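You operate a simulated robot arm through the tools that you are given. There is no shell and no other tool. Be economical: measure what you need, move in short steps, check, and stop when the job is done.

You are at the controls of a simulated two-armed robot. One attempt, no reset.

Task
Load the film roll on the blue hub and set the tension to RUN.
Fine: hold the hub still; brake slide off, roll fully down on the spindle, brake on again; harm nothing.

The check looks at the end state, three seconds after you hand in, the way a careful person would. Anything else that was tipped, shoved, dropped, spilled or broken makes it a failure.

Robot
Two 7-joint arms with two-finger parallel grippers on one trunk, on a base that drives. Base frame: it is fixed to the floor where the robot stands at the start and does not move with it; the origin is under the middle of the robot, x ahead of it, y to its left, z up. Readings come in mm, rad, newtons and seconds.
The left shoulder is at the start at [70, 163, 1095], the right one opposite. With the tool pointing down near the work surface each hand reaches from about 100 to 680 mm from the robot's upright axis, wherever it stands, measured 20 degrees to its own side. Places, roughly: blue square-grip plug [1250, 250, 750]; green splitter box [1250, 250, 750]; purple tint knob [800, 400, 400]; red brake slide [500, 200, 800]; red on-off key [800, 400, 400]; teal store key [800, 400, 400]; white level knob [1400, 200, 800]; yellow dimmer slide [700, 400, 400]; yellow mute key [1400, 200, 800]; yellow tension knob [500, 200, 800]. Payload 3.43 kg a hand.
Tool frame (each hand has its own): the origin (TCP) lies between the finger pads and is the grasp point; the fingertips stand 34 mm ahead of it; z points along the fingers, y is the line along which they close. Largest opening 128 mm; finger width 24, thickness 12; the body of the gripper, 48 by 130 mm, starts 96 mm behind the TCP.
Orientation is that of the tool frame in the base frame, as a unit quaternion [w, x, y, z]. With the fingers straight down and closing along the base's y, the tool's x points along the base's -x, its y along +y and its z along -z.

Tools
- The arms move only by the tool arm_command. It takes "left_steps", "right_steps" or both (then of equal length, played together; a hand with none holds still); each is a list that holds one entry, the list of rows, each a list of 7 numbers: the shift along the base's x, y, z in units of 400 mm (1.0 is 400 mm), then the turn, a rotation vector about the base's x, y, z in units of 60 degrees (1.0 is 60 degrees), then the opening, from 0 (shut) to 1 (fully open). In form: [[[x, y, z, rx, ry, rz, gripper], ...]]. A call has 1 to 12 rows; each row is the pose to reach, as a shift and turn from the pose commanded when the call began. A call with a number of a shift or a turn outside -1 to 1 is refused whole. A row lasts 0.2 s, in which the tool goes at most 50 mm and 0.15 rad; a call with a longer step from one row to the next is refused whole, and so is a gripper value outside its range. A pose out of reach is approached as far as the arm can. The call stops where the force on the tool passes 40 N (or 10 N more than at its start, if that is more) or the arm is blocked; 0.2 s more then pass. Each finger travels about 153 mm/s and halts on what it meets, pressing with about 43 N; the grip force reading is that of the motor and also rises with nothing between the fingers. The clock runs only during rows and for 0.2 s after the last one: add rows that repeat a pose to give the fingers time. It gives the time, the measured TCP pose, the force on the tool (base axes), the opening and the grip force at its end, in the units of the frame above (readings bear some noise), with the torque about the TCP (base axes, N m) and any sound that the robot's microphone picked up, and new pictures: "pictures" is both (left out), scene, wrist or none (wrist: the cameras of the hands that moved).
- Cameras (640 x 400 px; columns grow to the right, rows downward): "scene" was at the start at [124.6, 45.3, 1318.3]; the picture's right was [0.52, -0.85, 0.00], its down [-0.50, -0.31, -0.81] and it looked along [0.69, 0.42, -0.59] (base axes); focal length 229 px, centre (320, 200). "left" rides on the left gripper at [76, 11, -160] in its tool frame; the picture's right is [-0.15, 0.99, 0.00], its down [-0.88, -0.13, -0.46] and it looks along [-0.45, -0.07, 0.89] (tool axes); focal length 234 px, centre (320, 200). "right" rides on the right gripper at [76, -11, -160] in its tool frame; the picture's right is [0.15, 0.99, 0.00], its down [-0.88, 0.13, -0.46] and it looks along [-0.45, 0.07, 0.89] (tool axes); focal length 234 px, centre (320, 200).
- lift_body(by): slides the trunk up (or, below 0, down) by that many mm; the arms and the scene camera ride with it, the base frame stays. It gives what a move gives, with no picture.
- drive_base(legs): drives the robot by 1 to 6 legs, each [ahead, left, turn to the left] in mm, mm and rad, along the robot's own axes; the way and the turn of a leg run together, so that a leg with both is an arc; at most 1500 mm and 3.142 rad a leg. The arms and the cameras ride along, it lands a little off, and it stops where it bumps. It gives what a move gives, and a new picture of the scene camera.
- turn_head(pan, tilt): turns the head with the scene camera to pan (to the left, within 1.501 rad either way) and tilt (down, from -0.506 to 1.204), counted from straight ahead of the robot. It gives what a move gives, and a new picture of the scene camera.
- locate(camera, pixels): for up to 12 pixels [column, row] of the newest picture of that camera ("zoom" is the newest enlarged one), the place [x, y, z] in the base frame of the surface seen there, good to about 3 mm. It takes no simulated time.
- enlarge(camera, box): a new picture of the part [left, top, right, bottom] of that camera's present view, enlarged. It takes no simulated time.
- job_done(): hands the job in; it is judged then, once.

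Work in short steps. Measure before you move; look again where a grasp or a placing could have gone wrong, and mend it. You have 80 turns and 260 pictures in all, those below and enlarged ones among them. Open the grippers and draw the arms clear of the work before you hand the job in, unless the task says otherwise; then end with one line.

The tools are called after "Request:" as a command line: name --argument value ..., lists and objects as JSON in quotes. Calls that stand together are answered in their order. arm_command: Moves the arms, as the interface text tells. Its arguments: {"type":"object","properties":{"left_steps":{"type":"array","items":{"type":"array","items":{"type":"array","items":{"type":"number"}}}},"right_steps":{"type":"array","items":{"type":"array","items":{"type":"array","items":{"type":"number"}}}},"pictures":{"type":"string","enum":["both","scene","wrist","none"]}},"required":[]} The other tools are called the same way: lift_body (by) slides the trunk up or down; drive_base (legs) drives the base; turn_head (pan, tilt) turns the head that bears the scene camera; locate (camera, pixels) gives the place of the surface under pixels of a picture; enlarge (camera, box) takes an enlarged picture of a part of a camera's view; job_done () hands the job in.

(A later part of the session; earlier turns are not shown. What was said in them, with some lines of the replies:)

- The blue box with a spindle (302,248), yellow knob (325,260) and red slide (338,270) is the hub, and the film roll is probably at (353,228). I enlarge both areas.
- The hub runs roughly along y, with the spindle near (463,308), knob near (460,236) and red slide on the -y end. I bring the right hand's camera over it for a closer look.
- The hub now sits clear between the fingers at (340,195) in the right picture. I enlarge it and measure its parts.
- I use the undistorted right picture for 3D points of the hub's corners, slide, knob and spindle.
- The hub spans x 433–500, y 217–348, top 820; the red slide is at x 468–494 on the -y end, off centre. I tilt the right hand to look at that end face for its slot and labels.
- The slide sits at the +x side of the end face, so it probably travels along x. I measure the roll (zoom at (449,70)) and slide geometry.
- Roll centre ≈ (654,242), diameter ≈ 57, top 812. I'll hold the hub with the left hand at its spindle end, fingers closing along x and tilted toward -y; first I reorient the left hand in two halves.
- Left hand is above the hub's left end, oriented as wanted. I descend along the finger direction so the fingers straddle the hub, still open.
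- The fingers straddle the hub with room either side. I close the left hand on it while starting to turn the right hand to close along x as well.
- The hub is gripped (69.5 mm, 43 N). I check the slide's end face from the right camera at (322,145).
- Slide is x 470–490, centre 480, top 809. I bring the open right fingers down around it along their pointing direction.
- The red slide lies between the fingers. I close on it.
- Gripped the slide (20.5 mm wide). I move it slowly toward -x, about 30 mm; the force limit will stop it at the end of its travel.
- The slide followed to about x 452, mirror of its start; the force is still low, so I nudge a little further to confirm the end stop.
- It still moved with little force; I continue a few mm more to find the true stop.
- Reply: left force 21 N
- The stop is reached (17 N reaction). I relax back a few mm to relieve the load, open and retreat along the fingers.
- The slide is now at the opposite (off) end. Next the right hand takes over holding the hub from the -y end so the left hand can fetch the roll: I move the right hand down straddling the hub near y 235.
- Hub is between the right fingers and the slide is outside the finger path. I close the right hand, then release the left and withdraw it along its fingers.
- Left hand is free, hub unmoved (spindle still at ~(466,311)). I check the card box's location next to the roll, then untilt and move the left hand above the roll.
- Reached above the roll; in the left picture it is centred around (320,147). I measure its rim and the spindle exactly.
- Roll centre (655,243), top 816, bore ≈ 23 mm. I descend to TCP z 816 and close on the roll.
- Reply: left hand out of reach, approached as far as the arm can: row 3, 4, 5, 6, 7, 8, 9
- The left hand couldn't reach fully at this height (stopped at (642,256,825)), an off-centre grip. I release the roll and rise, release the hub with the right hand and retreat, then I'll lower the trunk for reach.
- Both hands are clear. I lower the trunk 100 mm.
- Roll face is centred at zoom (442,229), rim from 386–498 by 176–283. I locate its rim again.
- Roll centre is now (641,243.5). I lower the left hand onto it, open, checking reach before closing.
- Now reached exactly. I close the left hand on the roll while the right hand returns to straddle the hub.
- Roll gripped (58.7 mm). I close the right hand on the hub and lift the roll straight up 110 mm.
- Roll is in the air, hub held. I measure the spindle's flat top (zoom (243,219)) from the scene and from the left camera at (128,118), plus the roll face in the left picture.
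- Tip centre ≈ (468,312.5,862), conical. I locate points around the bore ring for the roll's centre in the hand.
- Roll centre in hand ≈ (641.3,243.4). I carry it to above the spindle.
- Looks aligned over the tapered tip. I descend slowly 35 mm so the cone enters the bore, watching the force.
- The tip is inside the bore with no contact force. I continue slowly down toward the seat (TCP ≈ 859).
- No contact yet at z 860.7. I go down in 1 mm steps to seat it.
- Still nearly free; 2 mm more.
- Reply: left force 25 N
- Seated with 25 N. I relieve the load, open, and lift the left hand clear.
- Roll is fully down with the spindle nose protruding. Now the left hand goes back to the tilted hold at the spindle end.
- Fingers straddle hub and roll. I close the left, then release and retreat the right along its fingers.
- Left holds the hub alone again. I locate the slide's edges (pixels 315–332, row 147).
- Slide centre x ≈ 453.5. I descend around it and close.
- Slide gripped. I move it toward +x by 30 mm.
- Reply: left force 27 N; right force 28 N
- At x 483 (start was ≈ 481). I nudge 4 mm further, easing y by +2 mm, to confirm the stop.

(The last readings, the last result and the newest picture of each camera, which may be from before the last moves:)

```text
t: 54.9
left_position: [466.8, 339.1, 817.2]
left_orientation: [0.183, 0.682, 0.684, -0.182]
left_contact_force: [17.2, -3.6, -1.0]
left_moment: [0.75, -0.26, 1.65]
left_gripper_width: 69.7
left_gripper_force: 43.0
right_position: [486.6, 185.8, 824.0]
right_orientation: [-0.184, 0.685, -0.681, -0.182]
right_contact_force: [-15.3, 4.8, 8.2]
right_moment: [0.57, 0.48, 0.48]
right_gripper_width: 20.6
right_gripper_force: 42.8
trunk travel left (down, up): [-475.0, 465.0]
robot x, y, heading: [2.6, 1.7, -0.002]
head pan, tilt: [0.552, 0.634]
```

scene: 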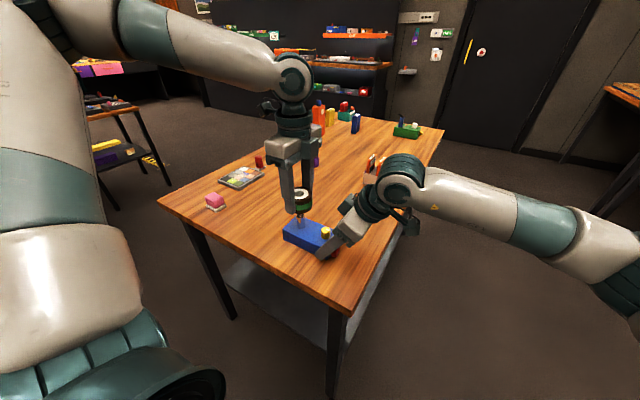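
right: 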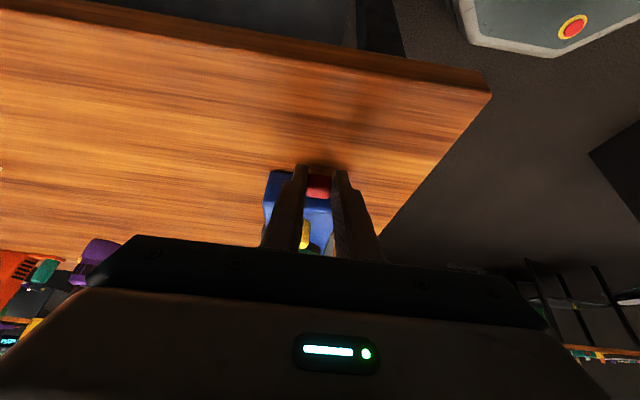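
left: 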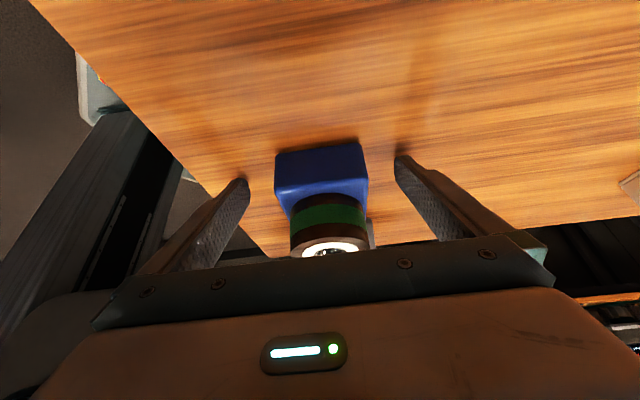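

The +x stop is reached (15 N). I relax 4 mm, open, and retreat the right hand.

Request:
arm_command --right_steps '[[[-0.01, 0, 0, 0, 0, 0, 0.1], [-0.01, 0, 0, 0, 0, 0, 0.2], [-0.01, 0, 0, 0, 0, 0, 0.35], [-0.01, 0, 0, 0, 0, 0, 0.35], [-0.01, -0.05, 0.1, 0, 0, 0, 0.35], [-0.02, -0.1, 0.2, 0, 0, 0, 0.35], [-0.05, -0.13, 0.29, 0, 0, 0, 0.4], [-0.05, -0.13, 0.29, 0, 0, 0, 0.4]]]' --pictures "wrist"

Request:
enlarge --camera "right" --box '[256, 110, 384, 210]'

Request:
enlarge --camera "scene" --box '[270, 190, 366, 265]'

```text
t: 56.7
left_position: [465.9, 336.8, 816.6]
left_orientation: [0.183, 0.682, 0.684, -0.182]
left_contact_force: [0.1, -0.1, 0.1]
left_moment: [0.12, -0.02, 0.0]
left_gripper_width: 69.8
left_gripper_force: 42.9
right_position: [467.3, 133.1, 937.3]
right_orientation: [-0.183, 0.684, -0.683, -0.18]
right_contact_force: [0.9, -0.4, -0.1]
right_moment: [0.01, -0.02, -0.06]
right_gripper_width: 51.2
right_gripper_force: 0.1
trunk travel left (down, up): [-475.0, 465.0]
robot x, y, heading: [2.8, -1.3, 0.001]
head pan, tilt: [0.552, 0.634]
```

right: 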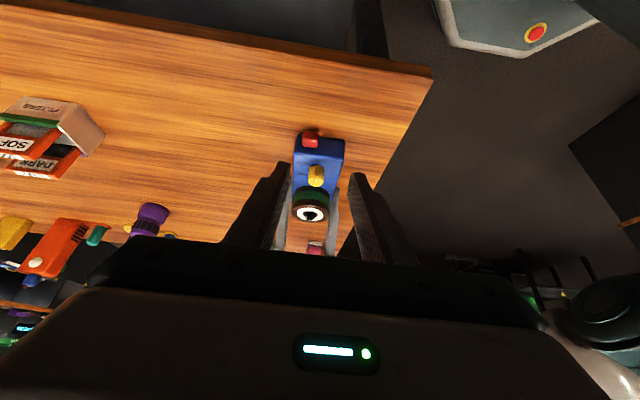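

```text
4.00 times, centred on (320, 160) of right
```

zoom: 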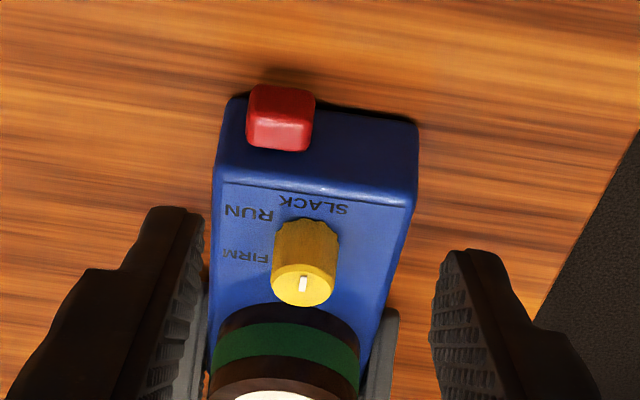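

```text
5.33 times, centred on (318, 228) of scene
```

zoom: 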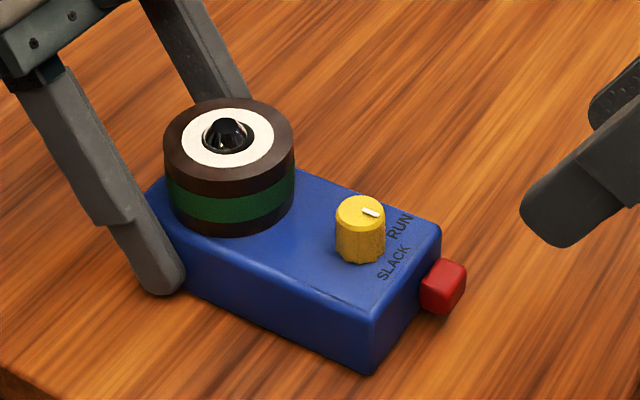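

Slide is back on (+x end). Now the knob: I locate label centres, knob top and pointer in the right picture.

Request:
enlarge --camera "right" --box '[290, 145, 346, 190]'

Request:
locate --camera "right" --pixels '[[318.3, 161.3], [302.3, 163.3], [301.5, 173.8], [315.5, 182], [310, 181], [321, 181], [315.5, 178], [315.5, 186], [307, 162.5], [297.5, 163.5]]'

```text
8.89 times, centred on (318, 168) of right
```

zoom: 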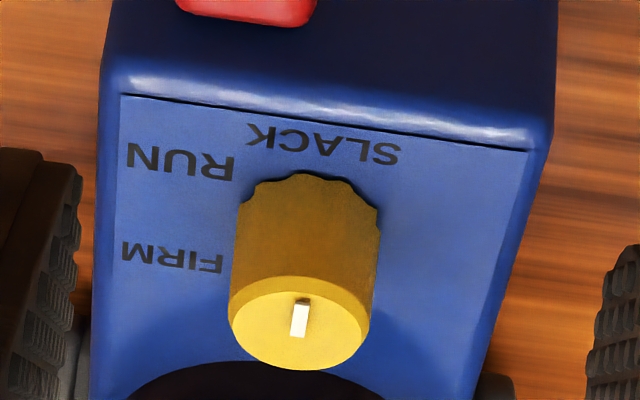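

```text
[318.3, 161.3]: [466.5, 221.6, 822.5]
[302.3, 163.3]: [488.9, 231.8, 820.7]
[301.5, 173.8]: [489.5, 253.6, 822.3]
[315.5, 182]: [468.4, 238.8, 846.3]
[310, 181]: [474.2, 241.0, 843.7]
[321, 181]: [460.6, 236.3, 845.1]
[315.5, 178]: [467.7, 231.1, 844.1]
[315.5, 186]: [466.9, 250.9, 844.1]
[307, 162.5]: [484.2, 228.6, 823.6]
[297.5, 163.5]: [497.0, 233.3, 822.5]
```

Knob centre ≈ (467.3,240), top 844; SLACK lies toward -y, RUN ≈ 65° round toward +x, FIRM ≈ 120°. I bring the right hand vertical above the knob, yawed so it can turn +z comfortably.

Request:
arm_command --right_steps '[[[0, 0.02, 0.05, -0.06, 0.024, -0.09, 0.4], [0, 0.06, 0.08, -0.118, 0.049, -0.183, 0.4], [0, 0.1, 0.09, -0.177, 0.073, -0.274, 0.4], [0, 0.14, 0.09, -0.236, 0.098, -0.366, 0.4], [0, 0.18, 0.08, -0.295, 0.122, -0.457, 0.4], [0, 0.22, 0.06, -0.355, 0.147, -0.549, 0.4], [0, 0.25, 0.04, -0.414, 0.171, -0.64, 0.4], [0, 0.268, 0.02, -0.473, 0.196, -0.732, 0.4], [0, 0.268, 0.02, -0.473, 0.196, -0.732, 0.4]]]' --pictures "both"

Request:
enlarge --camera "right" --box '[256, 120, 384, 220]'

```text
t: 58.7
left_position: [466.1, 337.4, 817.0]
left_orientation: [0.182, 0.683, 0.684, -0.183]
left_contact_force: [0.9, -0.6, 1.1]
left_moment: [0.09, -0.03, -0.01]
left_gripper_width: 69.6
left_gripper_force: 43.1
right_position: [468.6, 242.1, 947.3]
right_orientation: [0.001, -0.383, 0.924, -0.001]
right_contact_force: [0.3, 0.6, -0.1]
right_moment: [0.0, 0.04, -0.02]
right_gripper_width: 51.1
right_gripper_force: 0.1
trunk travel left (down, up): [-475.0, 465.0]
robot x, y, heading: [-0.2, -2.4, 0.001]
head pan, tilt: [0.552, 0.634]
```

scene: 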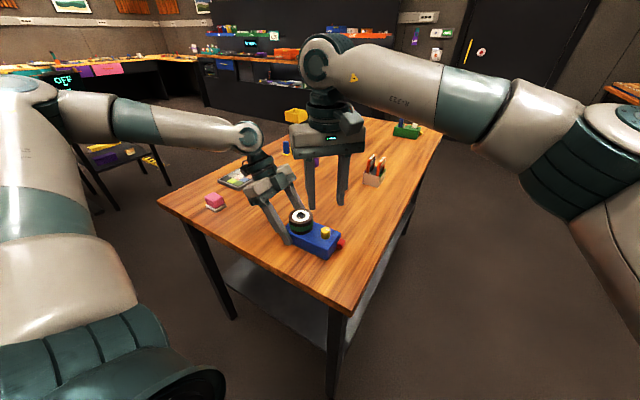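
right: 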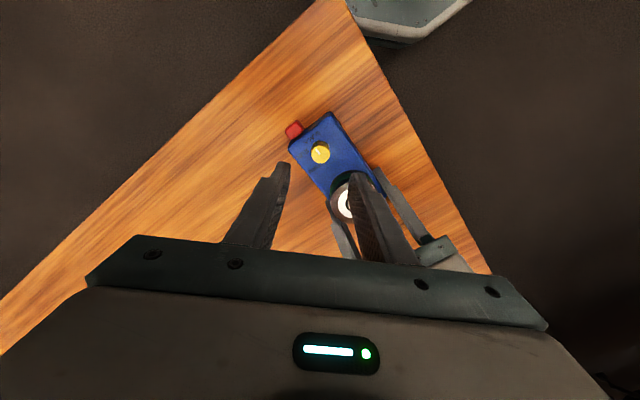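

```text
4.00 times, centred on (320, 170) of right
```

zoom: 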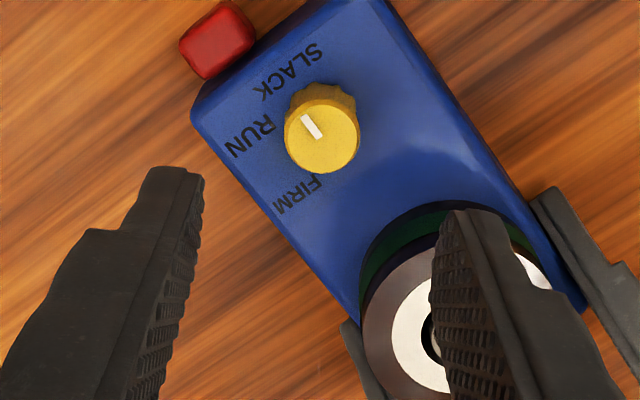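

Good overhead view. I enlarge the knob to measure pointer and label angles.

Request:
enlarge --camera "right" --box '[300, 125, 350, 175]'

Request:
enlarge --camera "right" --box '[290, 125, 350, 175]'

```text
8.00 times, centred on (325, 150) of right
```

zoom: 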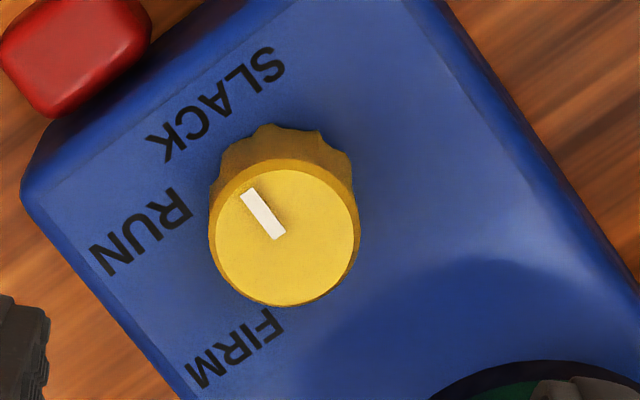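

```text
8.00 times, centred on (320, 150) of right
```

zoom: 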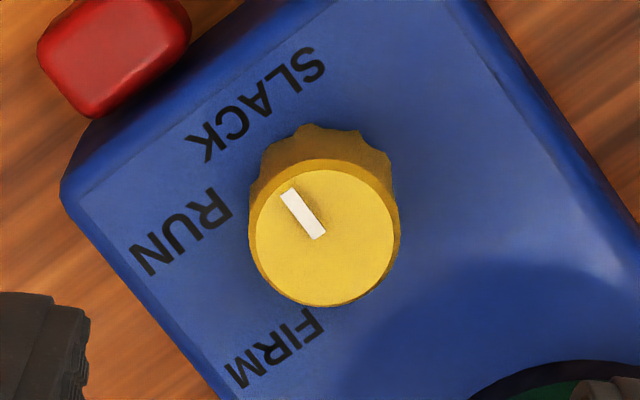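

Request:
locate --camera "zoom" --pixels '[[258, 104], [182, 231], [275, 348], [324, 237], [289, 193], [319, 236], [265, 237], [385, 237], [324, 175], [324, 298]]'

```text
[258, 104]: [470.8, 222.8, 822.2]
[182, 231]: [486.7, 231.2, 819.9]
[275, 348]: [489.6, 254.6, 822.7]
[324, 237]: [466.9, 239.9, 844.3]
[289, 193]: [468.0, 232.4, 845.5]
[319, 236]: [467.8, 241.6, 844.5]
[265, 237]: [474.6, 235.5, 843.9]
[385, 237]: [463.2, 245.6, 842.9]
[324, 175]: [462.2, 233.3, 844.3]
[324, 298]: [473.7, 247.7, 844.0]
```

Knob centre (468.3,240.4); pointer is exactly at SLACK (-y), labels at ≈ 0°, 63°, 122°, so RUN is ≈ 60–62° round. I narrow the opening and descend over the knob.

Request:
arm_command --right_steps '[[[0, 0, -0.02, 0, 0, 0, 0.29], [0, 0, -0.08, 0, 0, 0, 0.29], [0, 0, -0.14, 0, 0, 0, 0.29], [0, 0, -0.19, 0, 0, 0, 0.29], [0, 0, -0.22, 0, 0, 0, 0.29], [0, 0, -0.22, 0, 0, 0, 0.29]]]' --pictures "wrist"

Request:
enlarge --camera "right" --box '[256, 120, 384, 220]'

Request:
enlarge --camera "scene" --box '[270, 190, 366, 265]'

```text
t: 60.1
left_position: [466.3, 336.4, 816.7]
left_orientation: [0.182, 0.683, 0.683, -0.183]
left_contact_force: [-0.3, 0.5, 0.1]
left_moment: [0.12, -0.03, 0.06]
left_gripper_width: 69.7
left_gripper_force: 42.9
right_position: [467.5, 241.8, 859.2]
right_orientation: [0.001, -0.384, 0.923, -0.001]
right_contact_force: [-0.3, -0.3, -0.8]
right_moment: [-0.02, 0.0, 0.04]
right_gripper_width: 36.9
right_gripper_force: 0.0
trunk travel left (down, up): [-475.0, 465.0]
robot x, y, heading: [2.2, 1.4, 0.0]
head pan, tilt: [0.552, 0.634]
```

right: 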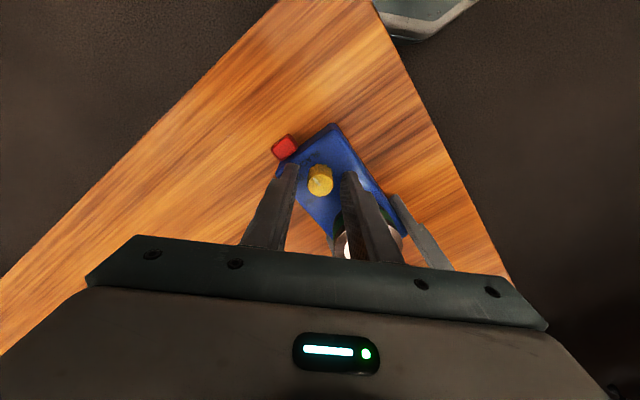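

```text
4.00 times, centred on (320, 170) of right
```

zoom: 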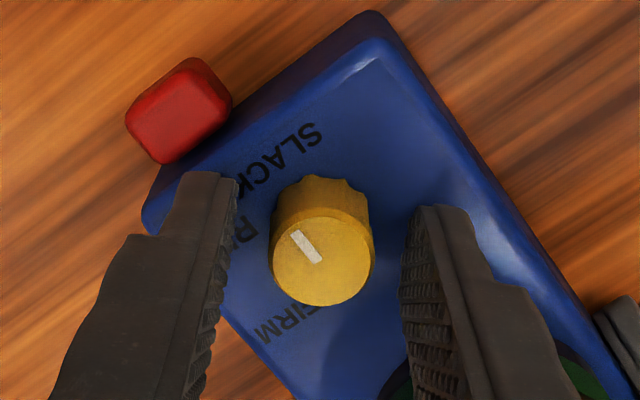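

```text
5.33 times, centred on (318, 228) of scene
```

zoom: 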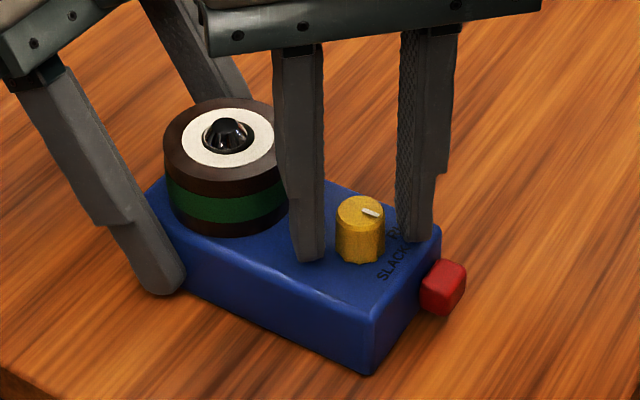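

The knob is centred between the fingers and clear of the roll. I close on it.

Request:
arm_command --right_steps '[[[0, 0, 0, 0, 0, 0, 0.22], [0, 0, 0, 0, 0, 0, 0.15], [0, 0, 0, 0, 0, 0, 0.1], [0, 0, 0, 0, 0, 0, 0.1]]]' --pictures "none"

Request:
enlarge --camera "right" --box '[256, 120, 384, 220]'

```text
t: 61.1
left_position: [467.1, 337.6, 818.2]
left_orientation: [0.182, 0.683, 0.684, -0.183]
left_contact_force: [1.4, -2.2, -1.1]
left_moment: [0.04, 0.07, 0.15]
left_gripper_width: 69.4
left_gripper_force: 43.2
right_position: [468.1, 241.9, 858.8]
right_orientation: [0.001, -0.384, 0.923, -0.001]
right_contact_force: [-0.7, 1.9, 0.6]
right_moment: [0.0, -0.01, 0.01]
right_gripper_width: 20.3
right_gripper_force: 42.9
trunk travel left (down, up): [-475.0, 465.0]
robot x, y, heading: [3.3, -3.1, -0.004]
head pan, tilt: [0.552, 0.634]
```

```text
4.00 times, centred on (320, 170) of right
```

zoom: 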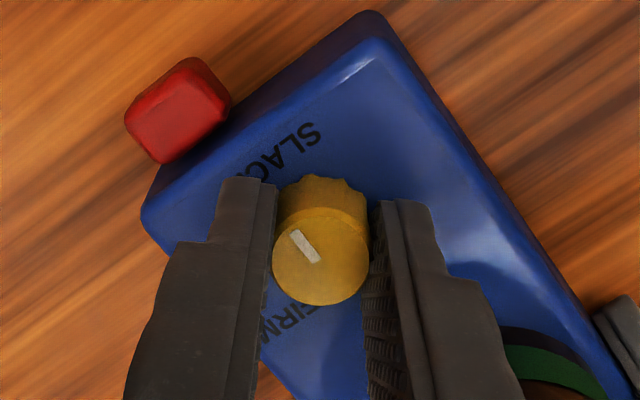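

Gripped at 20.3 mm with little side force. I turn +60° about z in small steps.

Request:
arm_command --right_steps '[[[0, 0, 0, 0, 0, 0.11, 0.1], [0, 0, 0, 0, 0, 0.22, 0.1], [0, 0, 0, 0, 0, 0.33, 0.1], [0, 0, 0, 0, 0, 0.44, 0.1], [0, 0, 0, 0, 0, 0.55, 0.1], [0, 0, 0, 0, 0, 0.66, 0.1], [0, 0, 0, 0, 0, 0.77, 0.1], [0, 0, 0, 0, 0, 0.88, 0.1], [0, 0, 0, 0, 0, 1.0, 0.1], [0, 0, 0, 0, 0, 1.0, 0.1]]]' --pictures "wrist"

Request:
enlarge --camera "right" --box '[256, 120, 384, 220]'

Request:
enlarge --camera "scene" --box '[270, 190, 366, 265]'

```text
t: 63.3
left_position: [467.7, 336.1, 817.5]
left_orientation: [0.184, 0.682, 0.684, -0.183]
left_contact_force: [2.4, -14.1, 5.5]
left_moment: [-0.48, -0.09, 0.18]
left_gripper_width: 69.6
left_gripper_force: 43.1
right_position: [466.8, 241.6, 859.4]
right_orientation: [0.001, -0.695, 0.719, -0.001]
right_contact_force: [-1.5, 12.7, -6.6]
right_moment: [0.4, 0.17, 0.0]
right_gripper_width: 20.3
right_gripper_force: 43.4
right hand out of reach, approached as far as the arm can: row 7, 8, 9, 10
trunk travel left (down, up): [-475.0, 465.0]
robot x, y, heading: [0.9, 1.5, 0.004]
head pan, tilt: [0.552, 0.634]
```

right: 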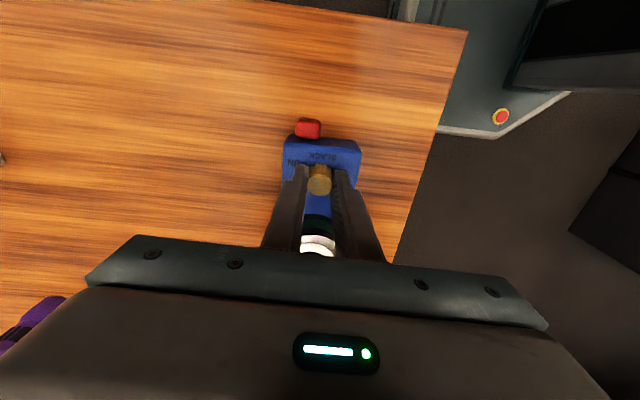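

```text
4.00 times, centred on (320, 170) of right
```

zoom: 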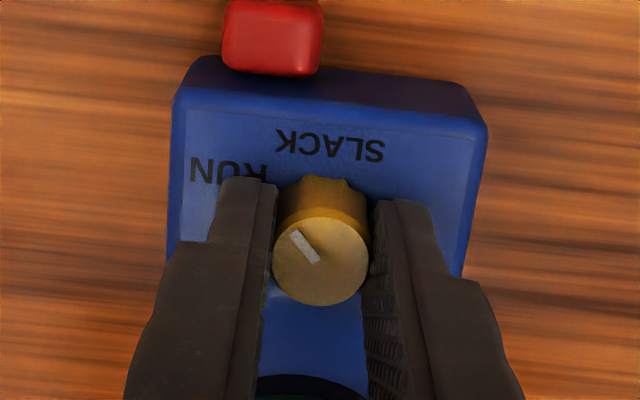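

```text
5.33 times, centred on (318, 228) of scene
```

zoom: 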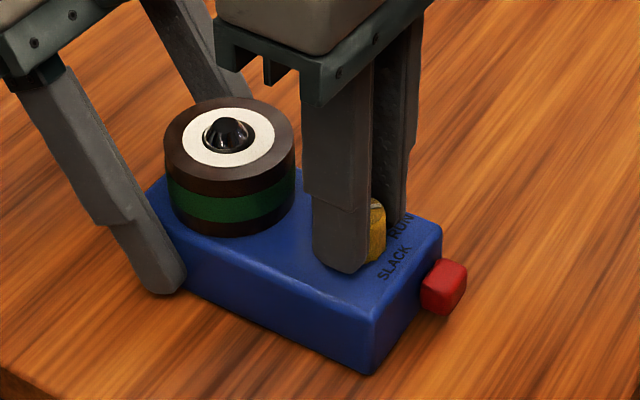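

The wrist hit its limit after about 43° of turn. I open, turn the hand back 42°, and look before regripping.

Request:
arm_command --right_steps '[[[0, 0, 0, 0, 0, 0, 0.2], [0, 0, 0, 0, 0, 0, 0.29], [0, 0, 0, 0, 0, 0, 0.29], [0, 0, 0.0, 0, 0, -0.12, 0.29], [0, 0, 0.0, 0, 0, -0.24, 0.29], [0, 0, 0.0, 0, 0, -0.36, 0.29], [0, 0, 0, 0, 0, -0.48, 0.29], [0, 0, 0, 0, 0, -0.6, 0.29], [0, 0, 0, 0, 0, -0.7, 0.29], [0, 0, 0, 0, 0, -0.7, 0.29]]]' --pictures "wrist"

Request:
enlarge --camera "right" --box '[280, 135, 360, 205]'

```text
t: 65.5
left_position: [466.8, 337.7, 816.8]
left_orientation: [0.184, 0.682, 0.684, -0.183]
left_contact_force: [-1.0, -0.2, 0.7]
left_moment: [0.12, -0.01, -0.03]
left_gripper_width: 69.4
left_gripper_force: 43.5
right_position: [467.9, 242.2, 859.7]
right_orientation: [0.002, -0.39, 0.921, -0.001]
right_contact_force: [-0.6, 0.2, 0.8]
right_moment: [0.01, 0.02, 0.03]
right_gripper_width: 36.9
right_gripper_force: 0.0
trunk travel left (down, up): [-475.0, 465.0]
robot x, y, heading: [-0.2, -2.1, -0.002]
head pan, tilt: [0.552, 0.634]
```

right: 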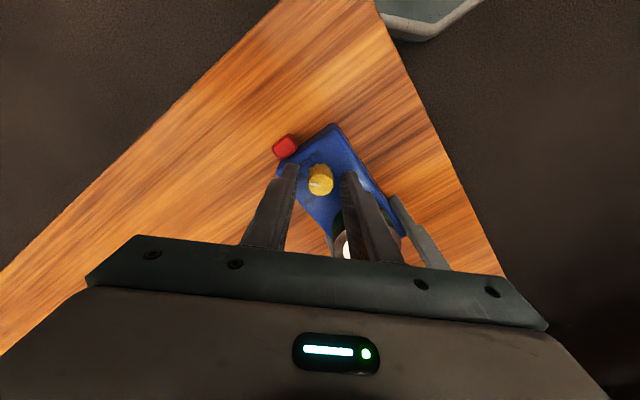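

```text
5.71 times, centred on (320, 170) of right
```

zoom: 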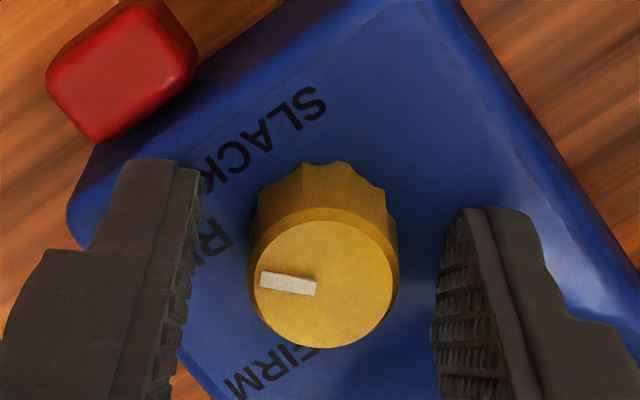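

The pointer stayed where it was left, about 43° from SLACK. I regrip and turn 18° more toward RUN.

Request:
arm_command --right_steps '[[[0, 0, 0, 0, 0, 0, 0.2], [0, 0, 0, 0, 0, 0, 0.1], [0, 0, 0, 0, 0, 0, 0.1], [0, 0, 0, 0, 0, 0, 0.1], [0, 0, 0, 0, 0, 0.1, 0.1], [0, 0, 0, 0, 0, 0.2, 0.1], [0, 0, 0, 0, 0, 0.3, 0.1], [0, 0, 0, 0, 0, 0.3, 0.1], [0, 0, 0, 0, 0, 0.3, 0.2], [0, 0, 0, 0, 0, 0.3, 0.29], [0, 0, 0, 0, 0, 0.3, 0.29]]]' --pictures "none"

Request:
arm_command --right_steps '[[[0, 0, 0.06, 0, 0, 0, 0.29], [0, 0, 0.14, 0, 0, -0.1, 0.29], [0, 0, 0.22, 0, 0, -0.2, 0.35], [0, 0, 0.22, 0, 0, -0.3, 0.4], [0, 0, 0.22, 0, 0, -0.3, 0.4]]]' --pictures "wrist"

Request:
enlarge --camera "right" --box '[290, 125, 350, 175]'

```text
t: 67.9
left_position: [466.7, 336.7, 816.0]
left_orientation: [0.183, 0.683, 0.683, -0.183]
left_contact_force: [0.1, -0.4, -0.5]
left_moment: [0.12, 0.0, -0.01]
left_gripper_width: 69.5
left_gripper_force: 43.3
right_position: [468.5, 241.1, 859.5]
right_orientation: [0.001, -0.531, 0.847, -0.002]
right_contact_force: [0.7, 0.0, 0.0]
right_moment: [0.02, -0.02, 0.01]
right_gripper_width: 37.0
right_gripper_force: 0.0
trunk travel left (down, up): [-475.0, 465.0]
robot x, y, heading: [-0.4, 2.2, -0.005]
head pan, tilt: [0.552, 0.634]
```

```text
t: 69.1
left_position: [466.9, 336.8, 816.5]
left_orientation: [0.183, 0.683, 0.684, -0.183]
left_contact_force: [-0.1, -0.5, 0.5]
left_moment: [0.13, 0.0, 0.0]
left_gripper_width: 69.6
left_gripper_force: 43.1
right_position: [466.5, 240.9, 945.9]
right_orientation: [0.001, -0.391, 0.921, -0.003]
right_contact_force: [0.6, 0.2, 0.1]
right_moment: [-0.03, -0.02, 0.01]
right_gripper_width: 51.2
right_gripper_force: 0.0
trunk travel left (down, up): [-475.0, 465.0]
robot x, y, heading: [0.6, -0.8, -0.002]
head pan, tilt: [0.552, 0.634]
```

right: 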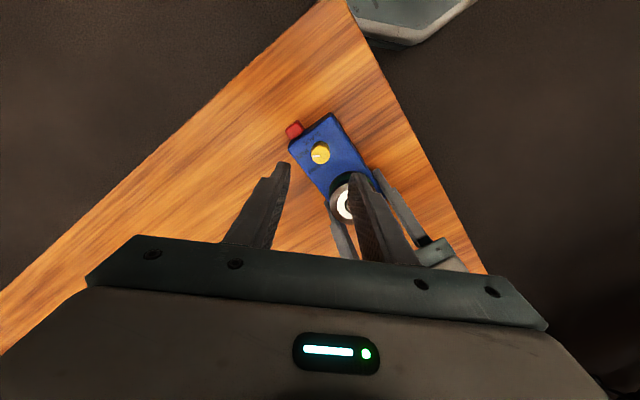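

```text
8.00 times, centred on (320, 150) of right
```

zoom: 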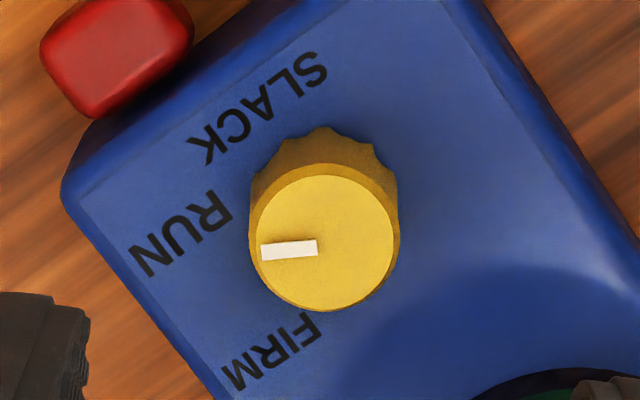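

Request:
locate --camera "zoom" --pixels '[[264, 252], [290, 249], [316, 247], [324, 243], [265, 243], [385, 243], [324, 182], [324, 304], [182, 234]]'

Request:
enlarge --camera "scene" --box '[290, 200, 362, 260]'

```text
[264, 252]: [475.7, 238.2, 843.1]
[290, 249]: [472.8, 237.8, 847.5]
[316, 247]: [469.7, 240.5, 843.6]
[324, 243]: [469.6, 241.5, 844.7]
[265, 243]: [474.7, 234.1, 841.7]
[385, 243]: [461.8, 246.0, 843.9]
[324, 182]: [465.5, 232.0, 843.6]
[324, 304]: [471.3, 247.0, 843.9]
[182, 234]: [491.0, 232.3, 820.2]
```

```text
6.67 times, centred on (326, 230) of scene
```

zoom: 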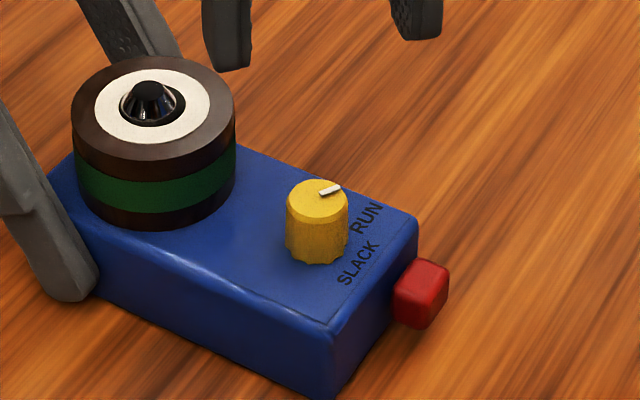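

Gripper yaw adds up to 61° and the picture shows about 62–64°, with the pointer aimed at RUN. Now the left hand releases the hub and backs off while the right hand withdraws to the right.

Request:
arm_command --left_steps '[[[0, 0, 0, 0, 0, 0, 0.6], [0, 0, 0, 0, 0, 0, 0.8], [0, 0, 0, 0, 0, 0, 1], [0, 0, 0, 0, 0, 0, 1], [0, 0.04, 0.08, 0, 0, 0, 1], [0, 0.09, 0.18, 0, 0, 0, 1], [0, 0.14, 0.28, 0, 0, 0, 1], [0, 0.2, 0.38, 0, 0, 0, 1], [0, 0.27, 0.45, 0, 0, 0, 1], [0, 0.27, 0.45, 0, 0, 0, 1]]]' --right_steps '[[[0, 0, 0.05, 0, 0, 0, 0.4], [0, -0.06, 0.1, 0, 0, 0, 0.4], [0, -0.16, 0.15, 0, 0, 0, 0.4], [0, -0.26, 0.2, 0, 0, 0, 0.6], [0, -0.36, 0.2, 0, 0, 0, 0.8], [0, -0.46, 0.2, 0, 0, 0, 1], [0, -0.56, 0.2, 0, 0, 0, 1], [0, -0.65, 0.2, 0, 0, 0, 1], [0, -0.65, 0.2, 0, 0, 0, 1], [0, -0.65, 0.2, 0, 0, 0, 1]]]' --pictures "both"

Request:
enlarge --camera "scene" --box '[270, 190, 366, 265]'

Request:
enlarge --camera "left" --box '[270, 90, 370, 220]'

```text
t: 71.3
left_position: [467.2, 447.5, 997.4]
left_orientation: [0.184, 0.683, 0.683, -0.183]
left_contact_force: [-0.1, -0.2, 0.2]
left_moment: [0.01, 0.01, 0.02]
left_gripper_width: 128.0
left_gripper_force: 0.1
right_position: [468.8, -18.2, 1026.0]
right_orientation: [0.001, -0.391, 0.92, -0.001]
right_contact_force: [-0.2, -0.3, 0.1]
right_moment: [0.02, 0.01, 0.01]
right_gripper_width: 128.3
right_gripper_force: 0.1
trunk travel left (down, up): [-475.0, 465.0]
robot x, y, heading: [0.3, 0.5, 0.003]
head pan, tilt: [0.552, 0.634]
```

scene: 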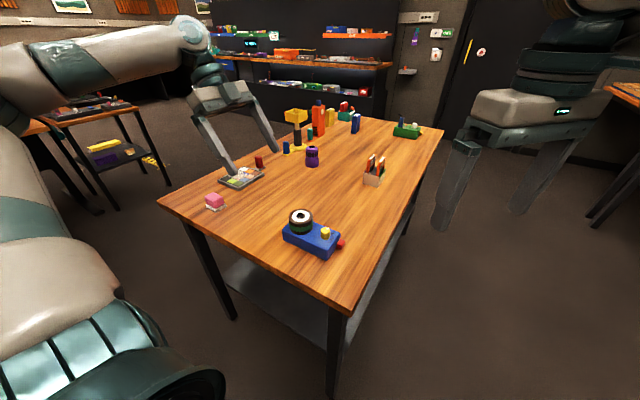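
right: 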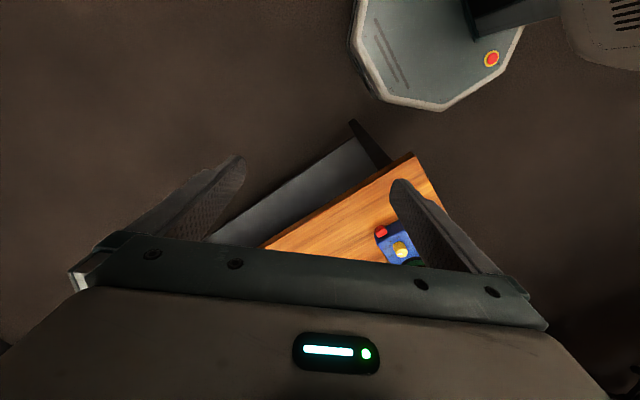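
left: 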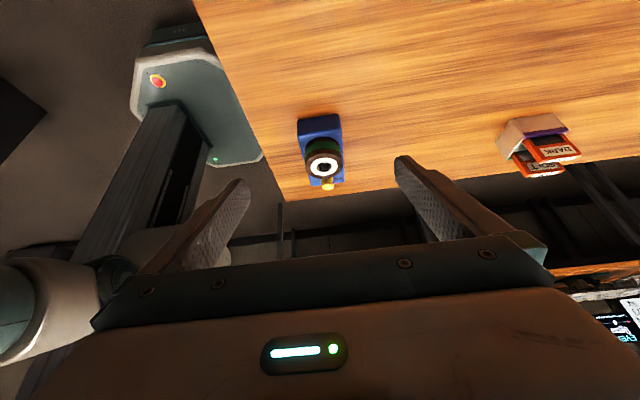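

```text
5.33 times, centred on (318, 228) of scene
```

zoom: 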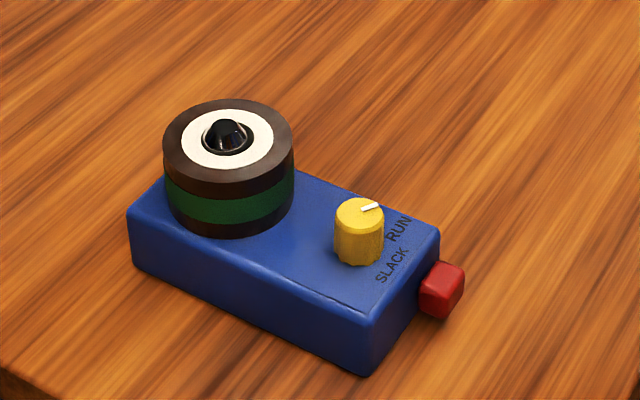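

```text
3.08 times, centred on (320, 155) of left
```

zoom: 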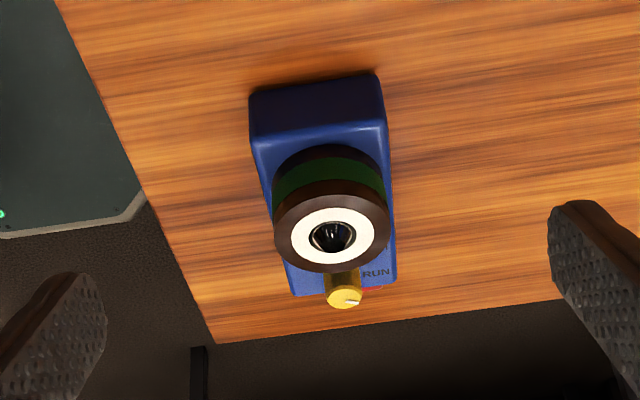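

The roll is seated, the slide is back at its on end, the pointer is at RUN, the hub is in place and both hands are clear. I hand in.

Request:
job_done

```text
The job is handed in.
```

The film roll is fully down on the blue hub's spindle, the brake slide is back on and the tension knob points to RUN. I judged "on" as the slide's starting end, since it has no label. The hub stayed in place to within a few millimetres and nothing else was disturbed.
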